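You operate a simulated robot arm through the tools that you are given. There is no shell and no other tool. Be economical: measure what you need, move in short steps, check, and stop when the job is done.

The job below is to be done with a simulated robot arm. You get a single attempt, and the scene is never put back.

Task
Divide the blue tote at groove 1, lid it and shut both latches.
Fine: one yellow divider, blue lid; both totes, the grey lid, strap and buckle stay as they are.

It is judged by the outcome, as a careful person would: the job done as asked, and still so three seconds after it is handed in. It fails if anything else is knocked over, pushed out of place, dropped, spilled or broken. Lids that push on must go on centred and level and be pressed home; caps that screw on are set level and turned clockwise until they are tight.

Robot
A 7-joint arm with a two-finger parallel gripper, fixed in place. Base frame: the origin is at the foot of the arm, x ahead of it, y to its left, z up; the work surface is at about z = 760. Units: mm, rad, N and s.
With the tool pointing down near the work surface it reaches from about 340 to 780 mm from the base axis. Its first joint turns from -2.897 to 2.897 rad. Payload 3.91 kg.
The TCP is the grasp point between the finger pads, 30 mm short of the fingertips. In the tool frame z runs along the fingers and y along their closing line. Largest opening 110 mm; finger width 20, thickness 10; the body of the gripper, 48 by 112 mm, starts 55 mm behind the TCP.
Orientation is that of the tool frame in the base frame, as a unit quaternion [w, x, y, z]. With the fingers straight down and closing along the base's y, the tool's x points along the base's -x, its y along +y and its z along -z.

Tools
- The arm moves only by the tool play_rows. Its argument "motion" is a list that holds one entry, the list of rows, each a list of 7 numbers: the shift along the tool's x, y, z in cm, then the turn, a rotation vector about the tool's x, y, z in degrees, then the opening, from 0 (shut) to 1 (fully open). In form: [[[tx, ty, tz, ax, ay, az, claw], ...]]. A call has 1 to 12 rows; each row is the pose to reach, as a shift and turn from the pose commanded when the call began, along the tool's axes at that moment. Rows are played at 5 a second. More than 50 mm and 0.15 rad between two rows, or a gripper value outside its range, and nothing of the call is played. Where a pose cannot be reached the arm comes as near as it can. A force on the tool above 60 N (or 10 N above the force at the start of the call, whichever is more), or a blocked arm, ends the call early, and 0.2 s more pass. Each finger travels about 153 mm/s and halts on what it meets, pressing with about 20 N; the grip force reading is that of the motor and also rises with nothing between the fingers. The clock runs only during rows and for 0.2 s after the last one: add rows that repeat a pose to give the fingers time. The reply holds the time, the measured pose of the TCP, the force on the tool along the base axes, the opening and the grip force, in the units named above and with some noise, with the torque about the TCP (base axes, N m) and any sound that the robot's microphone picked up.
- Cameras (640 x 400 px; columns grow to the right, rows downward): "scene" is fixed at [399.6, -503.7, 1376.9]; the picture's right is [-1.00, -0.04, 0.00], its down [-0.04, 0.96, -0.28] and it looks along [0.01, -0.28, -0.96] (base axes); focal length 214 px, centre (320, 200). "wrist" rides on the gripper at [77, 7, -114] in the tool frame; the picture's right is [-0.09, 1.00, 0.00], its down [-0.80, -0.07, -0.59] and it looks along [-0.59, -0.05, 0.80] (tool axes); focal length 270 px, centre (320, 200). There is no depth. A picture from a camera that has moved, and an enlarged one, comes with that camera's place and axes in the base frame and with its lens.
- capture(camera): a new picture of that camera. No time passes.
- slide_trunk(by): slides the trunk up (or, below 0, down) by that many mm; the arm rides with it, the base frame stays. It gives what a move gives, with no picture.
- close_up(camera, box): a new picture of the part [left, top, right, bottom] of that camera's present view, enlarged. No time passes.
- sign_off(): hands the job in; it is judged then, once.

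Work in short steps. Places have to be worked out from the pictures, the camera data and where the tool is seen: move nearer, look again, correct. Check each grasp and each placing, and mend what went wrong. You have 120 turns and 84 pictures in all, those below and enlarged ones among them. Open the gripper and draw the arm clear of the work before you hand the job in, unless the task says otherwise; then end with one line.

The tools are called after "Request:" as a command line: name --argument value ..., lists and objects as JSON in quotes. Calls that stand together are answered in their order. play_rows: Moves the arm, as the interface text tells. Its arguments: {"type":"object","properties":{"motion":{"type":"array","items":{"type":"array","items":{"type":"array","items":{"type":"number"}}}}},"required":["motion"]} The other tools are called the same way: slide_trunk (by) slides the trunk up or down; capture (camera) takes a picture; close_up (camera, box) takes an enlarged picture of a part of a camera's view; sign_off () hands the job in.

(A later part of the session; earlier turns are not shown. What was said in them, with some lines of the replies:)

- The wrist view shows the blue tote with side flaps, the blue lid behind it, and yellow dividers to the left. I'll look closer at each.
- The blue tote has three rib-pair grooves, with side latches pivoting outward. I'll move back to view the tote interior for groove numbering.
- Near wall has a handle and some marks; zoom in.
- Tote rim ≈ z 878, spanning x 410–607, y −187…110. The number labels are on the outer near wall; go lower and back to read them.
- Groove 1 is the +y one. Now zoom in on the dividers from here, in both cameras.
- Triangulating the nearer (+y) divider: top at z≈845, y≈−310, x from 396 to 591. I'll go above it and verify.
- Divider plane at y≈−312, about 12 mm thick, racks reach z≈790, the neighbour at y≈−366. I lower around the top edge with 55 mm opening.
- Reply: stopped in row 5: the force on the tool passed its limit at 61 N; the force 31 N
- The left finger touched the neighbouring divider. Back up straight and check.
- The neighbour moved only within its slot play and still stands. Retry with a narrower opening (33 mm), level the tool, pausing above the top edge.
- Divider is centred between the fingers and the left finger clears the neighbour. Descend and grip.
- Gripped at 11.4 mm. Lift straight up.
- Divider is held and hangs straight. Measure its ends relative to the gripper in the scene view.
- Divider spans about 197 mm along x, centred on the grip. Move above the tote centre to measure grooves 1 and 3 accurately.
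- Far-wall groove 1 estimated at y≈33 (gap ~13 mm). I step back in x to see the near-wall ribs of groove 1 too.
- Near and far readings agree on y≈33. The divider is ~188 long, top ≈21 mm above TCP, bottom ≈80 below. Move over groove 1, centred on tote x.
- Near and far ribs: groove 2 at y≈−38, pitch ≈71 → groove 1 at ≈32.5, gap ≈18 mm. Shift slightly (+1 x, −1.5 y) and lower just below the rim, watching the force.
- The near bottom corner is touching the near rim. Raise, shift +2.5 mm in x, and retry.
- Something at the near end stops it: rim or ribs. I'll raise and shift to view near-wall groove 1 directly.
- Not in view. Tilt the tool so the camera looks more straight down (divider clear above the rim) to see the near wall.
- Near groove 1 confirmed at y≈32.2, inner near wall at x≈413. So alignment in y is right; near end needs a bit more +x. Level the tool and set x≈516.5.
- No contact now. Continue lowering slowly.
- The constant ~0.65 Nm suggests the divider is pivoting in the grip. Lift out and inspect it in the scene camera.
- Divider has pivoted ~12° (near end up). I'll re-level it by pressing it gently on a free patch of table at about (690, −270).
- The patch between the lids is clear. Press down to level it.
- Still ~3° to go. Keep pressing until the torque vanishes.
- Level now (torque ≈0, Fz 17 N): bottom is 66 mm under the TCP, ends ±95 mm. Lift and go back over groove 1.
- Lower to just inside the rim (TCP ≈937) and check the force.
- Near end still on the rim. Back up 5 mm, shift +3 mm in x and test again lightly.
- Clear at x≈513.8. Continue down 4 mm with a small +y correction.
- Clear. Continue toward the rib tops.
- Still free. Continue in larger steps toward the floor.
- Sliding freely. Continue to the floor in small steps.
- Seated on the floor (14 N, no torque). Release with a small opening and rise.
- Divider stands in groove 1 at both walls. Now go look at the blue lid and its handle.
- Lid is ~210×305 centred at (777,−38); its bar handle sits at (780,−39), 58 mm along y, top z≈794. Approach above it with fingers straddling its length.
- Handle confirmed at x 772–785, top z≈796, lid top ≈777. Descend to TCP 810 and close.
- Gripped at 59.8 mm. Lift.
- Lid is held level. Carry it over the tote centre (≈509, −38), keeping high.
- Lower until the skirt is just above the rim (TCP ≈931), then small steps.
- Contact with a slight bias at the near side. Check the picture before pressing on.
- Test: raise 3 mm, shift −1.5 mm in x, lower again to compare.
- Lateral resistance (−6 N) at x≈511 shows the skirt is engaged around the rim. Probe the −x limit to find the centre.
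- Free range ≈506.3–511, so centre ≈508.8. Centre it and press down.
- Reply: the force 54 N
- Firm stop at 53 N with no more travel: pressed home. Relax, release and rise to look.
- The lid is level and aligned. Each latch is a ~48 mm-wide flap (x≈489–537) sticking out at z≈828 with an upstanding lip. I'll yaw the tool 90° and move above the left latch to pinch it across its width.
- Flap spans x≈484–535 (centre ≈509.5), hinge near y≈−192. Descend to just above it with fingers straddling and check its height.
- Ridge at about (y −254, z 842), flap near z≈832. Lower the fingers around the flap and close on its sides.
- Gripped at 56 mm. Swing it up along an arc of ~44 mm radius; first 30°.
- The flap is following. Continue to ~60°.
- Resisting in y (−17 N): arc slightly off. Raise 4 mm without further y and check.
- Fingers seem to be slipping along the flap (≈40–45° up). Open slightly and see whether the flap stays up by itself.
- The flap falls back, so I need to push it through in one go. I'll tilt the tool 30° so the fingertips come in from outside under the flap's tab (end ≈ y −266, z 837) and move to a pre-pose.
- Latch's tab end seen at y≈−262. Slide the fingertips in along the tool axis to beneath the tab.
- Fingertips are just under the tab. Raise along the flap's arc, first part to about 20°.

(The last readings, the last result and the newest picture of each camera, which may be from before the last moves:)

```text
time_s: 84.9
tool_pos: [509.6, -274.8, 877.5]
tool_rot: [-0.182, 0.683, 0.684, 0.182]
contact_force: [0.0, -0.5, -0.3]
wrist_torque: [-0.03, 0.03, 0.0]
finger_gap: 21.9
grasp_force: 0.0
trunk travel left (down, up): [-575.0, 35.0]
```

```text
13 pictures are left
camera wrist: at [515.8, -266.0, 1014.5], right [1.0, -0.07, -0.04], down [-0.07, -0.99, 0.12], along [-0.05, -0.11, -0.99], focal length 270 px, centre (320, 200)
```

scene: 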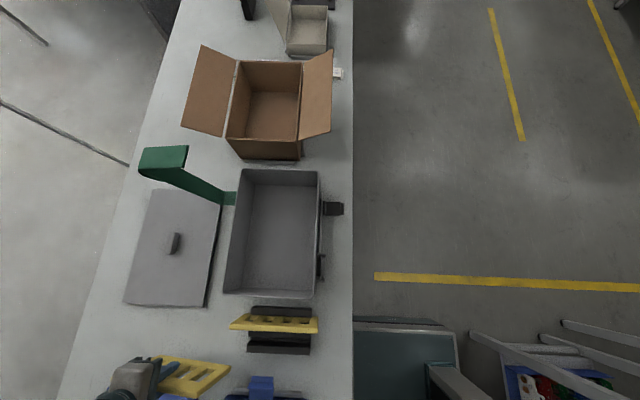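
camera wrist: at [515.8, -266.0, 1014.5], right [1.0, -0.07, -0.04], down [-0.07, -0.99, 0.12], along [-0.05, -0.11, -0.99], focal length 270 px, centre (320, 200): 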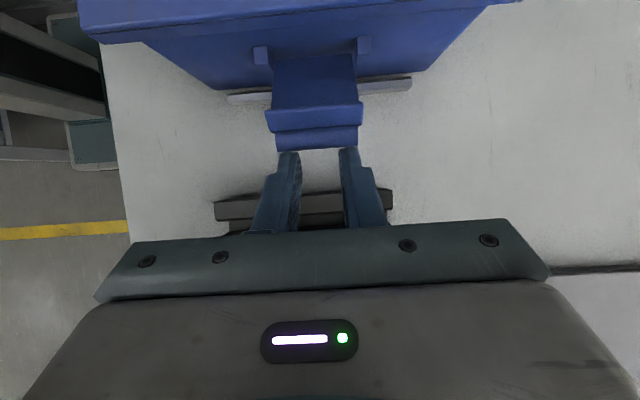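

Flap is lifting with it. Continue the arc to ~60°.

Request:
play_rows --motion '[[[0.9, 0, -0.5, 0, 0, 0, 0.2], [1.8, 0, -0.92, 0, 0, 0, 0.2], [2.7, 0, -1.05, 0, 0, 0, 0.2], [3.65, 0, -1.13, 0, 0, 0, 0.2], [3.65, 0, -1.13, 0, 0, 0, 0.2]]]'

Request:
capture --camera "wrist"

```text
time_s: 86.1
tool_pos: [509.4, -250.1, 904.7]
tool_rot: [-0.181, 0.683, 0.684, 0.183]
contact_force: [1.2, 0.1, -0.3]
wrist_torque: [-0.02, -0.02, 0.0]
finger_gap: 21.6
grasp_force: 0.1
trunk travel left (down, up): [-575.0, 35.0]
```

```text
12 pictures are left
camera wrist: at [515.4, -239.7, 1042.5], right [1.0, -0.07, -0.04], down [-0.07, -0.99, 0.12], along [-0.05, -0.11, -0.99], focal length 270 px, centre (320, 200)
```

wrist: 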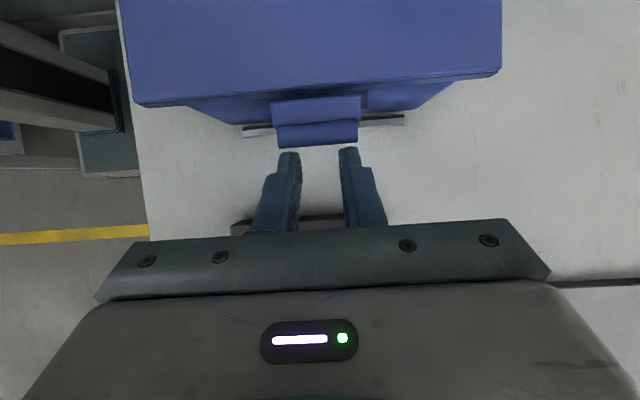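

Flap is nearly upright. Push it horizontally inward until it closes against the lid.

Request:
play_rows --motion '[[[0.6, 0, 0.3, 0, 0, 0, 0.2], [1.2, 0, 0.6, 0, 0, 0, 0.2], [1.7, 0, 0.9, 0, 0, 0, 0.2], [2.1, 0, 1.15, 0, 0, 0, 0.2], [2.1, 0, 1.15, 0, 0, 0, 0.2]]]'

Request:
capture --camera "wrist"

```text
time_s: 87.3
tool_pos: [509.7, -225.0, 905.2]
tool_rot: [-0.183, 0.682, 0.684, 0.183]
contact_force: [-1.3, -7.8, -0.6]
wrist_torque: [-0.12, 0.02, -0.14]
finger_gap: 21.5
grasp_force: 0.1
trunk travel left (down, up): [-575.0, 35.0]
```

```text
11 pictures are left
camera wrist: at [515.6, -215.8, 1042.8], right [1.0, -0.07, -0.04], down [-0.07, -0.99, 0.12], along [-0.05, -0.11, -0.99], focal length 270 px, centre (320, 200)
```

wrist: 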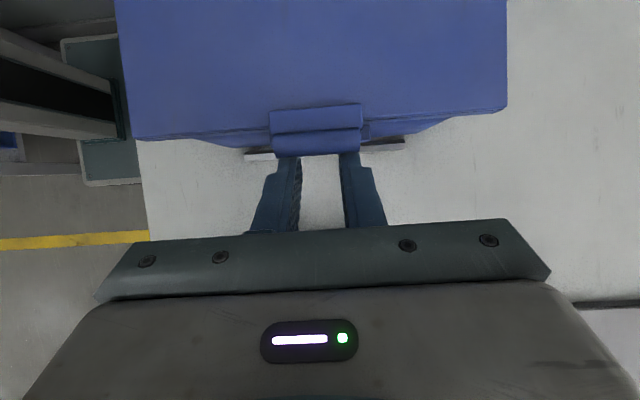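

Ridge is coming over the lid edge (8 N). Push further to snap it shut.

Request:
play_rows --motion '[[[0.25, 0, 0.15, 0, 0, 0, 0.2], [0.5, 0, 0.3, 0, 0, 0, 0.2], [0.75, 0, 0.43, 0, 0, 0, 0.2], [0.75, 0, 0.43, 0, 0, 0, 0.2]]]'

```text
time_s: 88.3
tool_pos: [509.5, -219.1, 904.9]
tool_rot: [-0.181, 0.683, 0.683, 0.183]
contact_force: [1.2, -12.8, 0.2]
wrist_torque: [-0.12, -0.09, -0.06]
finger_gap: 21.9
grasp_force: 0.0
trunk travel left (down, up): [-575.0, 35.0]
```

Request:
play_rows --motion '[[[0.25, 0, 0.15, 0, 0, 0, 0.2], [0.5, 0, 0.3, 0, 0, 0, 0.2], [0.75, 0, 0.43, 0, 0, 0, 0.2], [0.75, 0, 0.43, 0, 0, 0, 0.2]]]'

```text
time_s: 89.3
tool_pos: [509.7, -218.0, 906.0]
tool_rot: [-0.178, 0.685, 0.682, 0.184]
contact_force: [3.8, -46.8, 13.0]
wrist_torque: [-0.58, -0.26, 0.09]
finger_gap: 22.1
grasp_force: 0.1
trunk travel left (down, up): [-575.0, 35.0]
```

Hard stop at 47 N. Back off outward and see whether the latch stays shut.

Request:
play_rows --motion '[[[-0.6, 0, -0.4, 0, 0, 0, 0.2], [-2, 0, -1.2, 0, 0, 0, 0.2], [-4, 0, -2.5, 0, 0, 0, 0.2], [-4, 0, -5, 0, 0, 0, 0.2], [-4, 0, -5, 0, 0, 0, 0.2]]]'

Request:
capture --camera "wrist"

```text
time_s: 90.5
tool_pos: [510.0, -268.0, 928.3]
tool_rot: [-0.182, 0.683, 0.683, 0.183]
contact_force: [-0.9, 0.0, 0.2]
wrist_torque: [0.0, 0.01, 0.0]
finger_gap: 22.1
grasp_force: 0.1
trunk travel left (down, up): [-575.0, 35.0]
```

```text
10 pictures are left
camera wrist: at [515.6, -258.8, 1066.4], right [1.0, -0.07, -0.04], down [-0.07, -0.99, 0.12], along [-0.05, -0.11, -0.99], focal length 270 px, centre (320, 200)
```

wrist: 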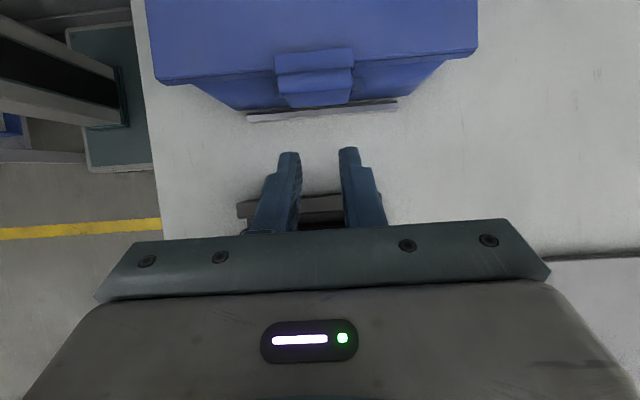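

Left latch stays shut with the ridge over the lid. Now move across, high above the lid, to the right side, reversing the tilt.

Request:
play_rows --motion '[[[2, 0, -3.46, 0, 0, 0, 0.2], [4.87, 0, -6.43, 0, -7.5, 0, 0.2], [8.96, 0, -7.53, 0, -15, 0, 0.2], [13.5, 0, -7.43, 0, -22.5, 0, 0.2], [17, 0, -5.43, 0, -30, 0, 0.2], [21.06, 0, -3.08, 0, -37.5, 0, 0.2], [25.13, 0, -0.73, 0, -45, 0, 0.2], [29.2, 0, 1.62, 0, -52.5, 0, 0.2], [33.27, 0, 3.97, 0, -60, 0, 0.2], [37.34, 0, 6.32, 0, -60, 0, 0.2], [41.24, 0, 8.57, 0, -60, 0, 0.2], [45.14, 0, 10.82, 0, -60, 0, 0.2]]]'

```text
time_s: 93.1
tool_pos: [506.8, 179.1, 1061.2]
tool_rot: [0.184, 0.683, 0.682, -0.183]
contact_force: [-0.5, 0.3, 0.3]
wrist_torque: [0.01, 0.02, 0.01]
finger_gap: 21.8
grasp_force: 0.1
trunk travel left (down, up): [-575.0, 35.0]
```

Request:
play_rows --motion '[[[3.46, 0.1, -2, 0, 0, 0, 0.2], [6.32, 0.27, -3.65, 0, 0, 0, 0.2], [8.67, 0.27, 0.42, 0, 0, 0, 0.2], [11.02, 0.27, 4.49, 0, 0, 0, 0.2], [13.4, 0.27, 8.56, 0, 0, 0, 0.2], [13.4, 0.27, 8.56, 0, 0, 0, 0.2]]]'

Request:
capture --camera "wrist"

```text
time_s: 93.5
tool_pos: [507.9, 196.9, 1064.7]
tool_rot: [0.186, 0.683, 0.68, -0.193]
contact_force: [-6.6, -18.6, 6.5]
wrist_torque: [2.08, -0.3, 1.03]
finger_gap: 22.3
grasp_force: 0.0
trunk travel left (down, up): [-575.0, 35.0]
stopped in row 2: the force on the tool passed its limit at 66 N (the readings are from after the stop); the commanded pose is now the measured one
```

```text
9 pictures are left
camera wrist: at [514.9, 320.9, 1121.8], right [1.0, -0.08, 0.04], down [-0.07, -0.38, 0.92], along [-0.06, -0.92, -0.38], focal length 270 px, centre (320, 200)
```

wrist: 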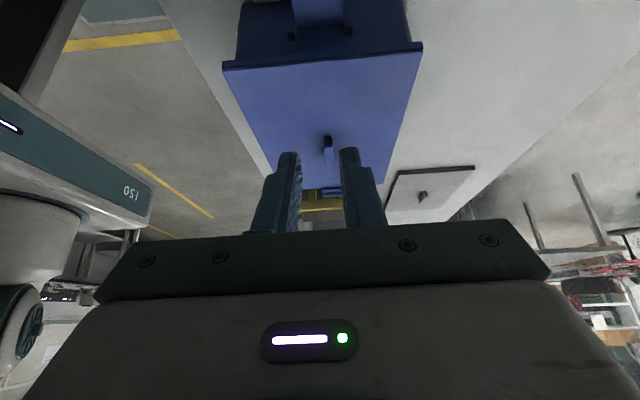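

The tool (likely the camera housing, out at y≈345) touched something on that side. Back away inward and bring the tool upright.

Request:
play_rows --motion '[[[-1.7, 0, 1, 0, 0, 0, 0.1], [-3.5, 0, 2, 0, 7.5, 0, 0], [-5.2, 0, 3, 0, 15, 0, 0], [-5.2, 0, 3, 0, 22.5, 0, 0], [-5.2, 0, 3, 0, 30, 0, 0], [-5.2, 0, 3, 0, 30, 0, 0]]]'

```text
time_s: 94.9
tool_pos: [506.8, 141.6, 1062.8]
tool_rot: [0.002, 0.708, 0.706, -0.01]
contact_force: [-0.2, -0.2, -0.5]
wrist_torque: [0.0, -0.04, 0.02]
finger_gap: 0.0
grasp_force: 19.6
trunk travel left (down, up): [-575.0, 35.0]
```

Upright again. Yaw back −90° to the original orientation (camera toward the robot).

Request:
play_rows --motion '[[[0.4, 0, 0, 0, 0, -8.2, 0], [0.8, 0, 0, 0, 0, -16.4, 0], [1.2, 0, 0, 0, 0, -24.6, 0], [1.6, 0, 0, 0, 0, -32.8, 0], [2, 0, 0, 0, 0, -41, 0], [2.4, 0, 0, 0, 0, -49.2, 0], [2.8, 0, 0, 0, 0, -57.4, 0], [3.2, 0, 0, 0, 0, -65.6, 0], [3.6, 0, 0, 0, 0, -73.8, 0], [4, 0, 0, 0, 0, -82, 0], [4.4, 0, 0, 0, 0, -90, 0], [4.4, 0, 0, 0, 0, -90, 0]]]'

Request:
capture --camera "wrist"

```text
time_s: 97.5
tool_pos: [506.7, 184.6, 1061.8]
tool_rot: [-0.005, 0.001, 1.0, -0.01]
contact_force: [1.1, 0.1, 0.1]
wrist_torque: [-0.01, 0.0, 0.02]
finger_gap: 0.0
grasp_force: 19.9
trunk travel left (down, up): [-575.0, 35.0]
```

```text
8 pictures are left
camera wrist: at [431.2, 194.7, 1177.0], right [0.09, 1.0, -0.02], down [0.81, -0.06, 0.59], along [0.59, -0.07, -0.81], focal length 270 px, centre (320, 200)
```

wrist: 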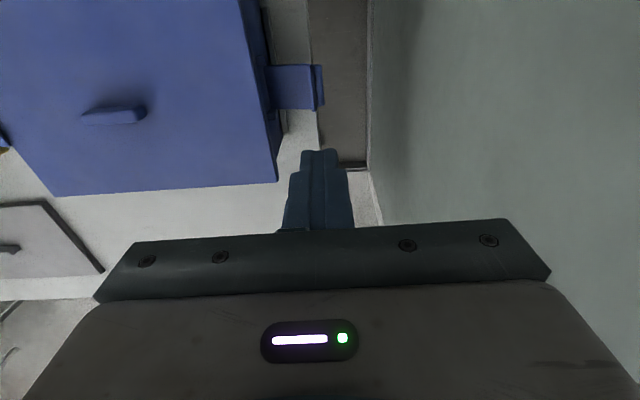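

The view shows a wall at y≈350 (what was hit) and the right flap's tab end at y≈185. With this yaw I tilt only 20° and come down just outside the tab.

Request:
play_rows --motion '[[[-0.1, 1, 2.5, 6.3, -0.2, 0, 0], [-0.2, 2, 6, 12.6, -0.4, 0, 0], [-0.33, 3, 10.2, 18.85, -0.57, -0.1, 0], [-0.33, 3.3, 14.5, 18.85, -0.57, -0.1, 0], [-0.33, 3.4, 18.2, 18.85, -0.57, -0.1, 0], [-0.33, 3.4, 18.2, 18.85, -0.57, -0.1, 0]]]'

Request:
capture --camera "wrist"

```text
time_s: 98.9
tool_pos: [510.5, 216.6, 878.3]
tool_rot: [0.001, 0.0, 0.985, -0.173]
contact_force: [-0.7, -0.4, -1.2]
wrist_torque: [0.0, 0.01, -0.04]
finger_gap: 0.1
grasp_force: 20.0
trunk travel left (down, up): [-575.0, 35.0]
```

```text
7 pictures are left
camera wrist: at [432.7, 261.8, 983.5], right [0.09, 0.94, -0.34], down [0.8, 0.14, 0.58], along [0.59, -0.32, -0.74], focal length 270 px, centre (320, 200)
```

wrist: 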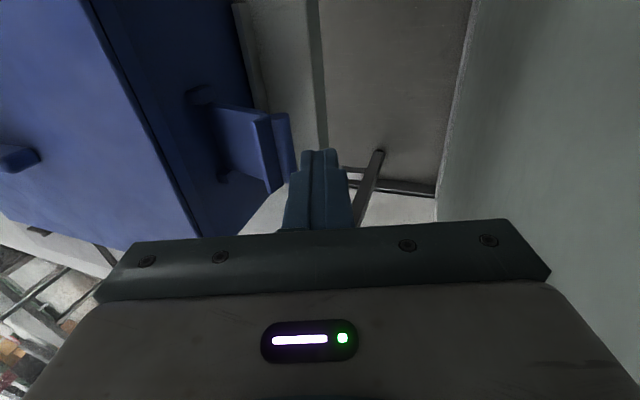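

Tilt is right and the finger is just outside the tab. Go down, then in under the tab.

Request:
play_rows --motion '[[[0, 0.6, 1.96, 0, 0, 0, 0], [0, 1.21, 3.92, 0, 0, 0, 0], [0, 0.5, 4.2, 0, 0, 0, 0], [0, -0.23, 4.5, 0, 0, 0, 0], [0, -0.23, 4.5, 0, 0, 0, 0]]]'

Request:
capture --camera "wrist"

```text
time_s: 100.1
tool_pos: [510.8, 198.3, 837.0]
tool_rot: [0.001, 0.001, 0.985, -0.173]
contact_force: [0.7, 0.3, -0.4]
wrist_torque: [0.03, 0.05, 0.03]
finger_gap: 0.0
grasp_force: 20.6
trunk travel left (down, up): [-575.0, 35.0]
```

```text
6 pictures are left
camera wrist: at [432.3, 244.0, 942.9], right [0.09, 0.94, -0.34], down [0.8, 0.14, 0.58], along [0.59, -0.32, -0.74], focal length 270 px, centre (320, 200)
```

wrist: 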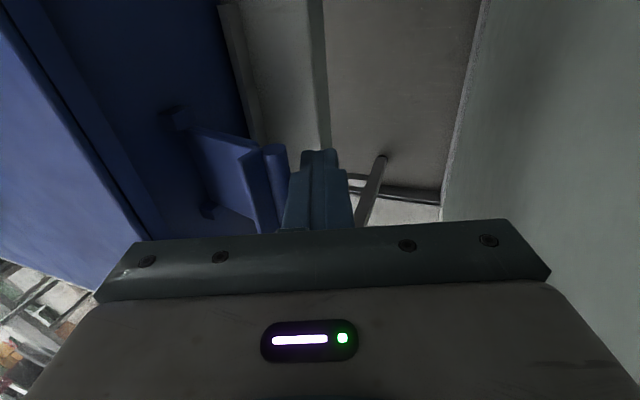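

Tab end appears nearer y≈181, so I go 5.5 mm further in, then lift along the arc.

Request:
play_rows --motion '[[[0, -0.52, 0.19, 0, 0, 0, 0], [0, -0.85, -0.6, 0, 0, 0, 0], [0, -1.14, -1.5, 0, 0, 0, 0], [0, -1.75, -2.65, 0, 0, 0, 0], [0, -2.41, -3.81, 0, 0, 0, 0], [0, -2.41, -3.81, 0, 0, 0, 0]]]'

Request:
capture --camera "wrist"

```text
time_s: 101.5
tool_pos: [510.4, 189.1, 882.1]
tool_rot: [0.0, -0.001, 0.985, -0.173]
contact_force: [1.0, 0.8, 0.0]
wrist_torque: [0.03, 0.01, -0.03]
finger_gap: 0.0
grasp_force: 20.2
trunk travel left (down, up): [-575.0, 35.0]
```

```text
5 pictures are left
camera wrist: at [431.6, 234.5, 987.8], right [0.09, 0.94, -0.34], down [0.8, 0.14, 0.58], along [0.59, -0.32, -0.74], focal length 270 px, centre (320, 200)
```

wrist: 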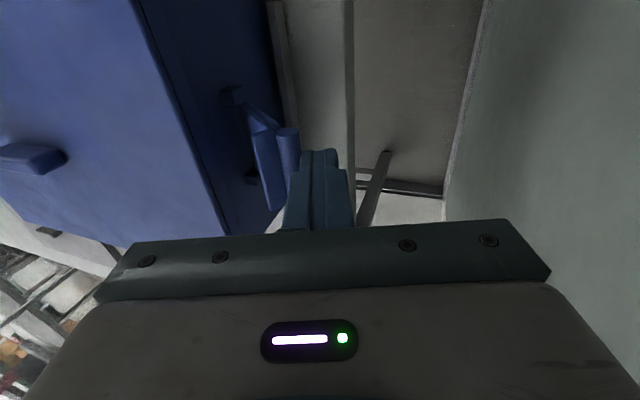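

The flap is lifting with the finger. Continue up the arc and inward.

Request:
play_rows --motion '[[[0, -0.8, -0.65, 0, 0, 0, 0], [0, -1.62, -1.22, 0, 0, 0, 0], [0, -2.45, -1.55, 0, 0, 0, 0], [0, -3.31, -1.78, 0, 0, 0, 0], [0, -4.1, -1.65, 0, 0, 0, 0], [0, -4.79, -1.45, 0, 0, 0, 0], [0, -4.79, -1.45, 0, 0, 0, 0]]]'

Request:
capture --camera "wrist"

```text
time_s: 103.1
tool_pos: [509.1, 148.7, 912.3]
tool_rot: [0.001, 0.0, 0.985, -0.174]
contact_force: [0.4, -0.8, 0.5]
wrist_torque: [0.03, 0.0, 0.02]
finger_gap: 0.1
grasp_force: 19.8
trunk travel left (down, up): [-575.0, 35.0]
```

```text
4 pictures are left
camera wrist: at [431.8, 193.9, 1017.1], right [0.09, 0.94, -0.34], down [0.8, 0.14, 0.58], along [0.59, -0.32, -0.74], focal length 270 px, centre (320, 200)
```

wrist: 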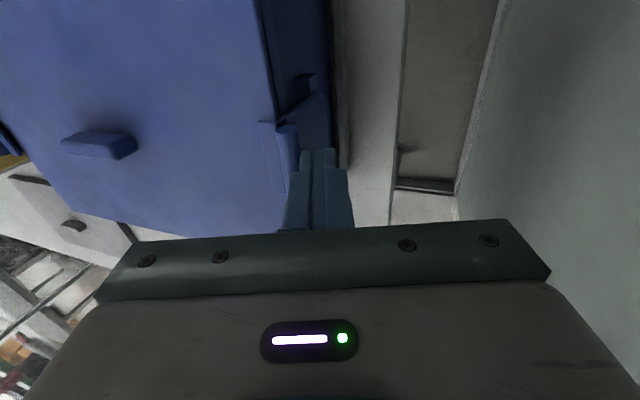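

Ridge is at the lid edge. Push inward (−y) to shut it.

Request:
play_rows --motion '[[[0, -0.4, 0.16, 0, 0, 0, 0], [0, -0.8, 0.31, 0, 0, 0, 0], [0, -1.1, 0.43, 0, 0, 0, 0], [0, -1.1, 0.43, 0, 0, 0, 0]]]'

```text
time_s: 104.1
tool_pos: [509.7, 145.1, 912.2]
tool_rot: [0.002, -0.002, 0.985, -0.174]
contact_force: [2.8, 34.0, 9.1]
wrist_torque: [0.61, -0.05, 0.04]
finger_gap: 0.0
grasp_force: 19.9
trunk travel left (down, up): [-575.0, 35.0]
```

34 N and not yet as far as the left one; push a little more.

Request:
play_rows --motion '[[[0, -0.2, 0.08, 0, 0, 0, 0], [0, -0.35, 0.14, 0, 0, 0, 0], [0, -0.35, 0.14, 0, 0, 0, 0]]]'

Request:
capture --camera "wrist"

```text
time_s: 104.9
tool_pos: [508.9, 144.5, 912.5]
tool_rot: [0.003, -0.003, 0.985, -0.174]
contact_force: [2.1, 39.1, 10.2]
wrist_torque: [0.64, -0.07, 0.02]
finger_gap: 0.2
grasp_force: 20.2
trunk travel left (down, up): [-575.0, 35.0]
```

```text
3 pictures are left
camera wrist: at [431.0, 188.7, 1017.4], right [0.08, 0.94, -0.34], down [0.8, 0.14, 0.59], along [0.6, -0.32, -0.73], focal length 270 px, centre (320, 200)
```

wrist: 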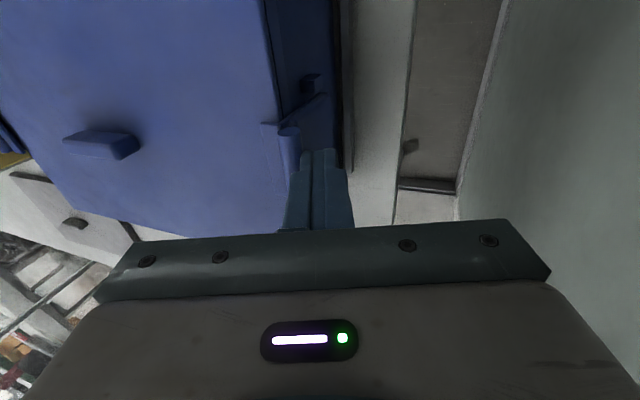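

To verify, back off 4 mm, lower 12 mm (flat part of the flap) and press inward again.

Request:
play_rows --motion '[[[0, 0.38, -0.14, 0, 0, 0, 0], [0, 0.79, 0.99, 0, 0, 0, 0], [0, 0.4, 1.13, 0, 0, 0, 0], [0, 0.03, 1.27, 0, 0, 0, 0], [0, -0.25, 1.37, 0, 0, 0, 0], [0, -0.44, 1.44, 0, 0, 0, 0], [0, -0.44, 1.44, 0, 0, 0, 0]]]'

```text
time_s: 106.5
tool_pos: [507.6, 139.9, 901.4]
tool_rot: [0.006, -0.006, 0.985, -0.175]
contact_force: [1.9, 47.1, 14.3]
wrist_torque: [0.24, -0.03, 0.03]
finger_gap: 0.1
grasp_force: 20.4
trunk travel left (down, up): [-575.0, 35.0]
```

Contact remains at the tab only; stop is firm. Back off outward and up, then look whether it stays shut.

Request:
play_rows --motion '[[[0, 0.6, -0.3, 0, 0, 0, 0], [0, 2.5, -1.2, 0, 0, 0, 0], [0, 2.5, -5, 0, 0, 0, 0], [0, 1.5, -9, -7, 0, 0, 0], [0, -0.5, -13, -14, 0, 0, 0], [0, -3.5, -16, -20, 0, 0, 0], [3, -6.5, -18, -20, 0, 0, 0], [6.5, -9.5, -19, -20, 0, 0, 0], [6.5, -9.5, -19, -20, 0, 0, 0]]]'

Request:
capture --camera "wrist"

```text
time_s: 108.5
tool_pos: [444.5, 101.9, 1110.6]
tool_rot: [0.0, -0.002, 1.0, 0.0]
contact_force: [-0.3, 0.1, -0.1]
wrist_torque: [0.01, 0.01, -0.01]
finger_gap: 0.0
grasp_force: 20.5
trunk travel left (down, up): [-575.0, 35.0]
```

```text
2 pictures are left
camera wrist: at [366.4, 107.5, 1224.0], right [0.09, 1.0, 0.0], down [0.8, -0.07, 0.59], along [0.59, -0.05, -0.8], focal length 270 px, centre (320, 200)
```

wrist: 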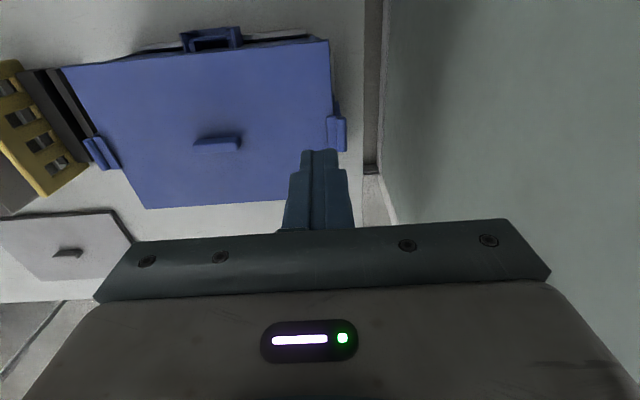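

Both latches stand up. One enlarged view to compare them.

Request:
close_up --camera "wrist" --box '[70, 60, 360, 220]'

```text
2.21 times, centred on (215, 140) of wrist
camera zoom: at [366.4, 107.5, 1224.0], right [0.09, 1.0, 0.0], down [0.8, -0.07, 0.59], along [0.59, -0.05, -0.8], focal length 596 px, centre (552, 332)
```

zoom: 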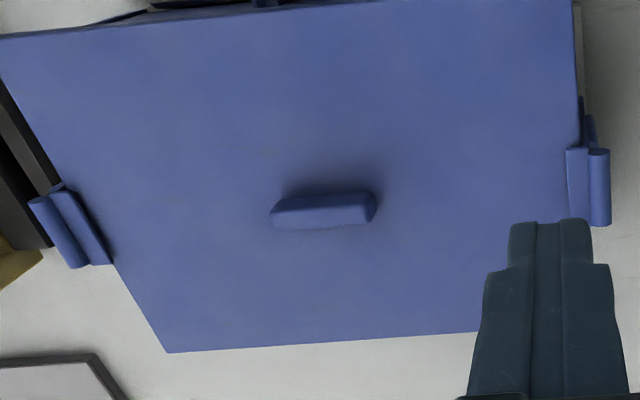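

Both ridges overlap the lid edge by about 10 mm on each side, so both latches are shut. Open the gripper and draw the arm clear.

Request:
play_rows --motion '[[[0, 0, -3, 0, 0, 0, 0.5], [0, -2, -6, 0, 0, 0, 1], [1, -4, -9, 0, 0, 0, 1], [1, -4, -9, 0, 0, 0, 1]]]'

Request:
capture --camera "wrist"

```text
time_s: 109.5
tool_pos: [434.2, 60.5, 1199.8]
tool_rot: [0.001, 0.0, 1.0, 0.001]
contact_force: [0.1, 1.4, -0.2]
wrist_torque: [0.01, -0.01, 0.01]
finger_gap: 110.0
grasp_force: 0.1
trunk travel left (down, up): [-575.0, 35.0]
```

```text
0 pictures are left
camera wrist: at [356.8, 66.3, 1314.6], right [0.09, 1.0, 0.0], down [0.8, -0.07, 0.6], along [0.59, -0.05, -0.8], focal length 270 px, centre (320, 200)
```

wrist: 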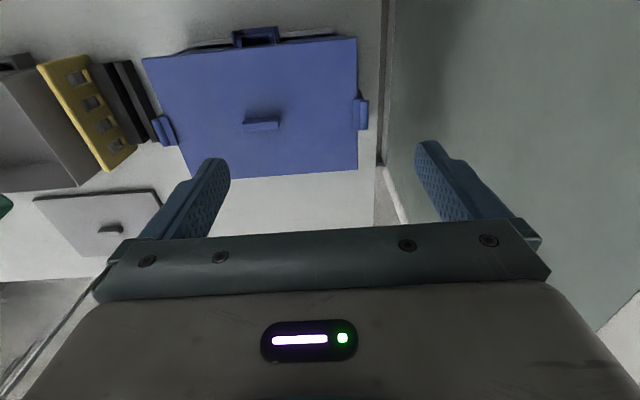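

The lid is on, both latches are shut, nothing else is out of place, and the arm is clear. Handing in.

Request:
sign_off

```text
The job is handed in.
```

The blue tote has one yellow divider in groove 1, its lid is pressed home, and both latches are shut. On the way, a finger nudged the other yellow divider about 2 mm within its rack slot, and the tool touched the wall on the right once; the other divider still stands, and I saw nothing else out of place.
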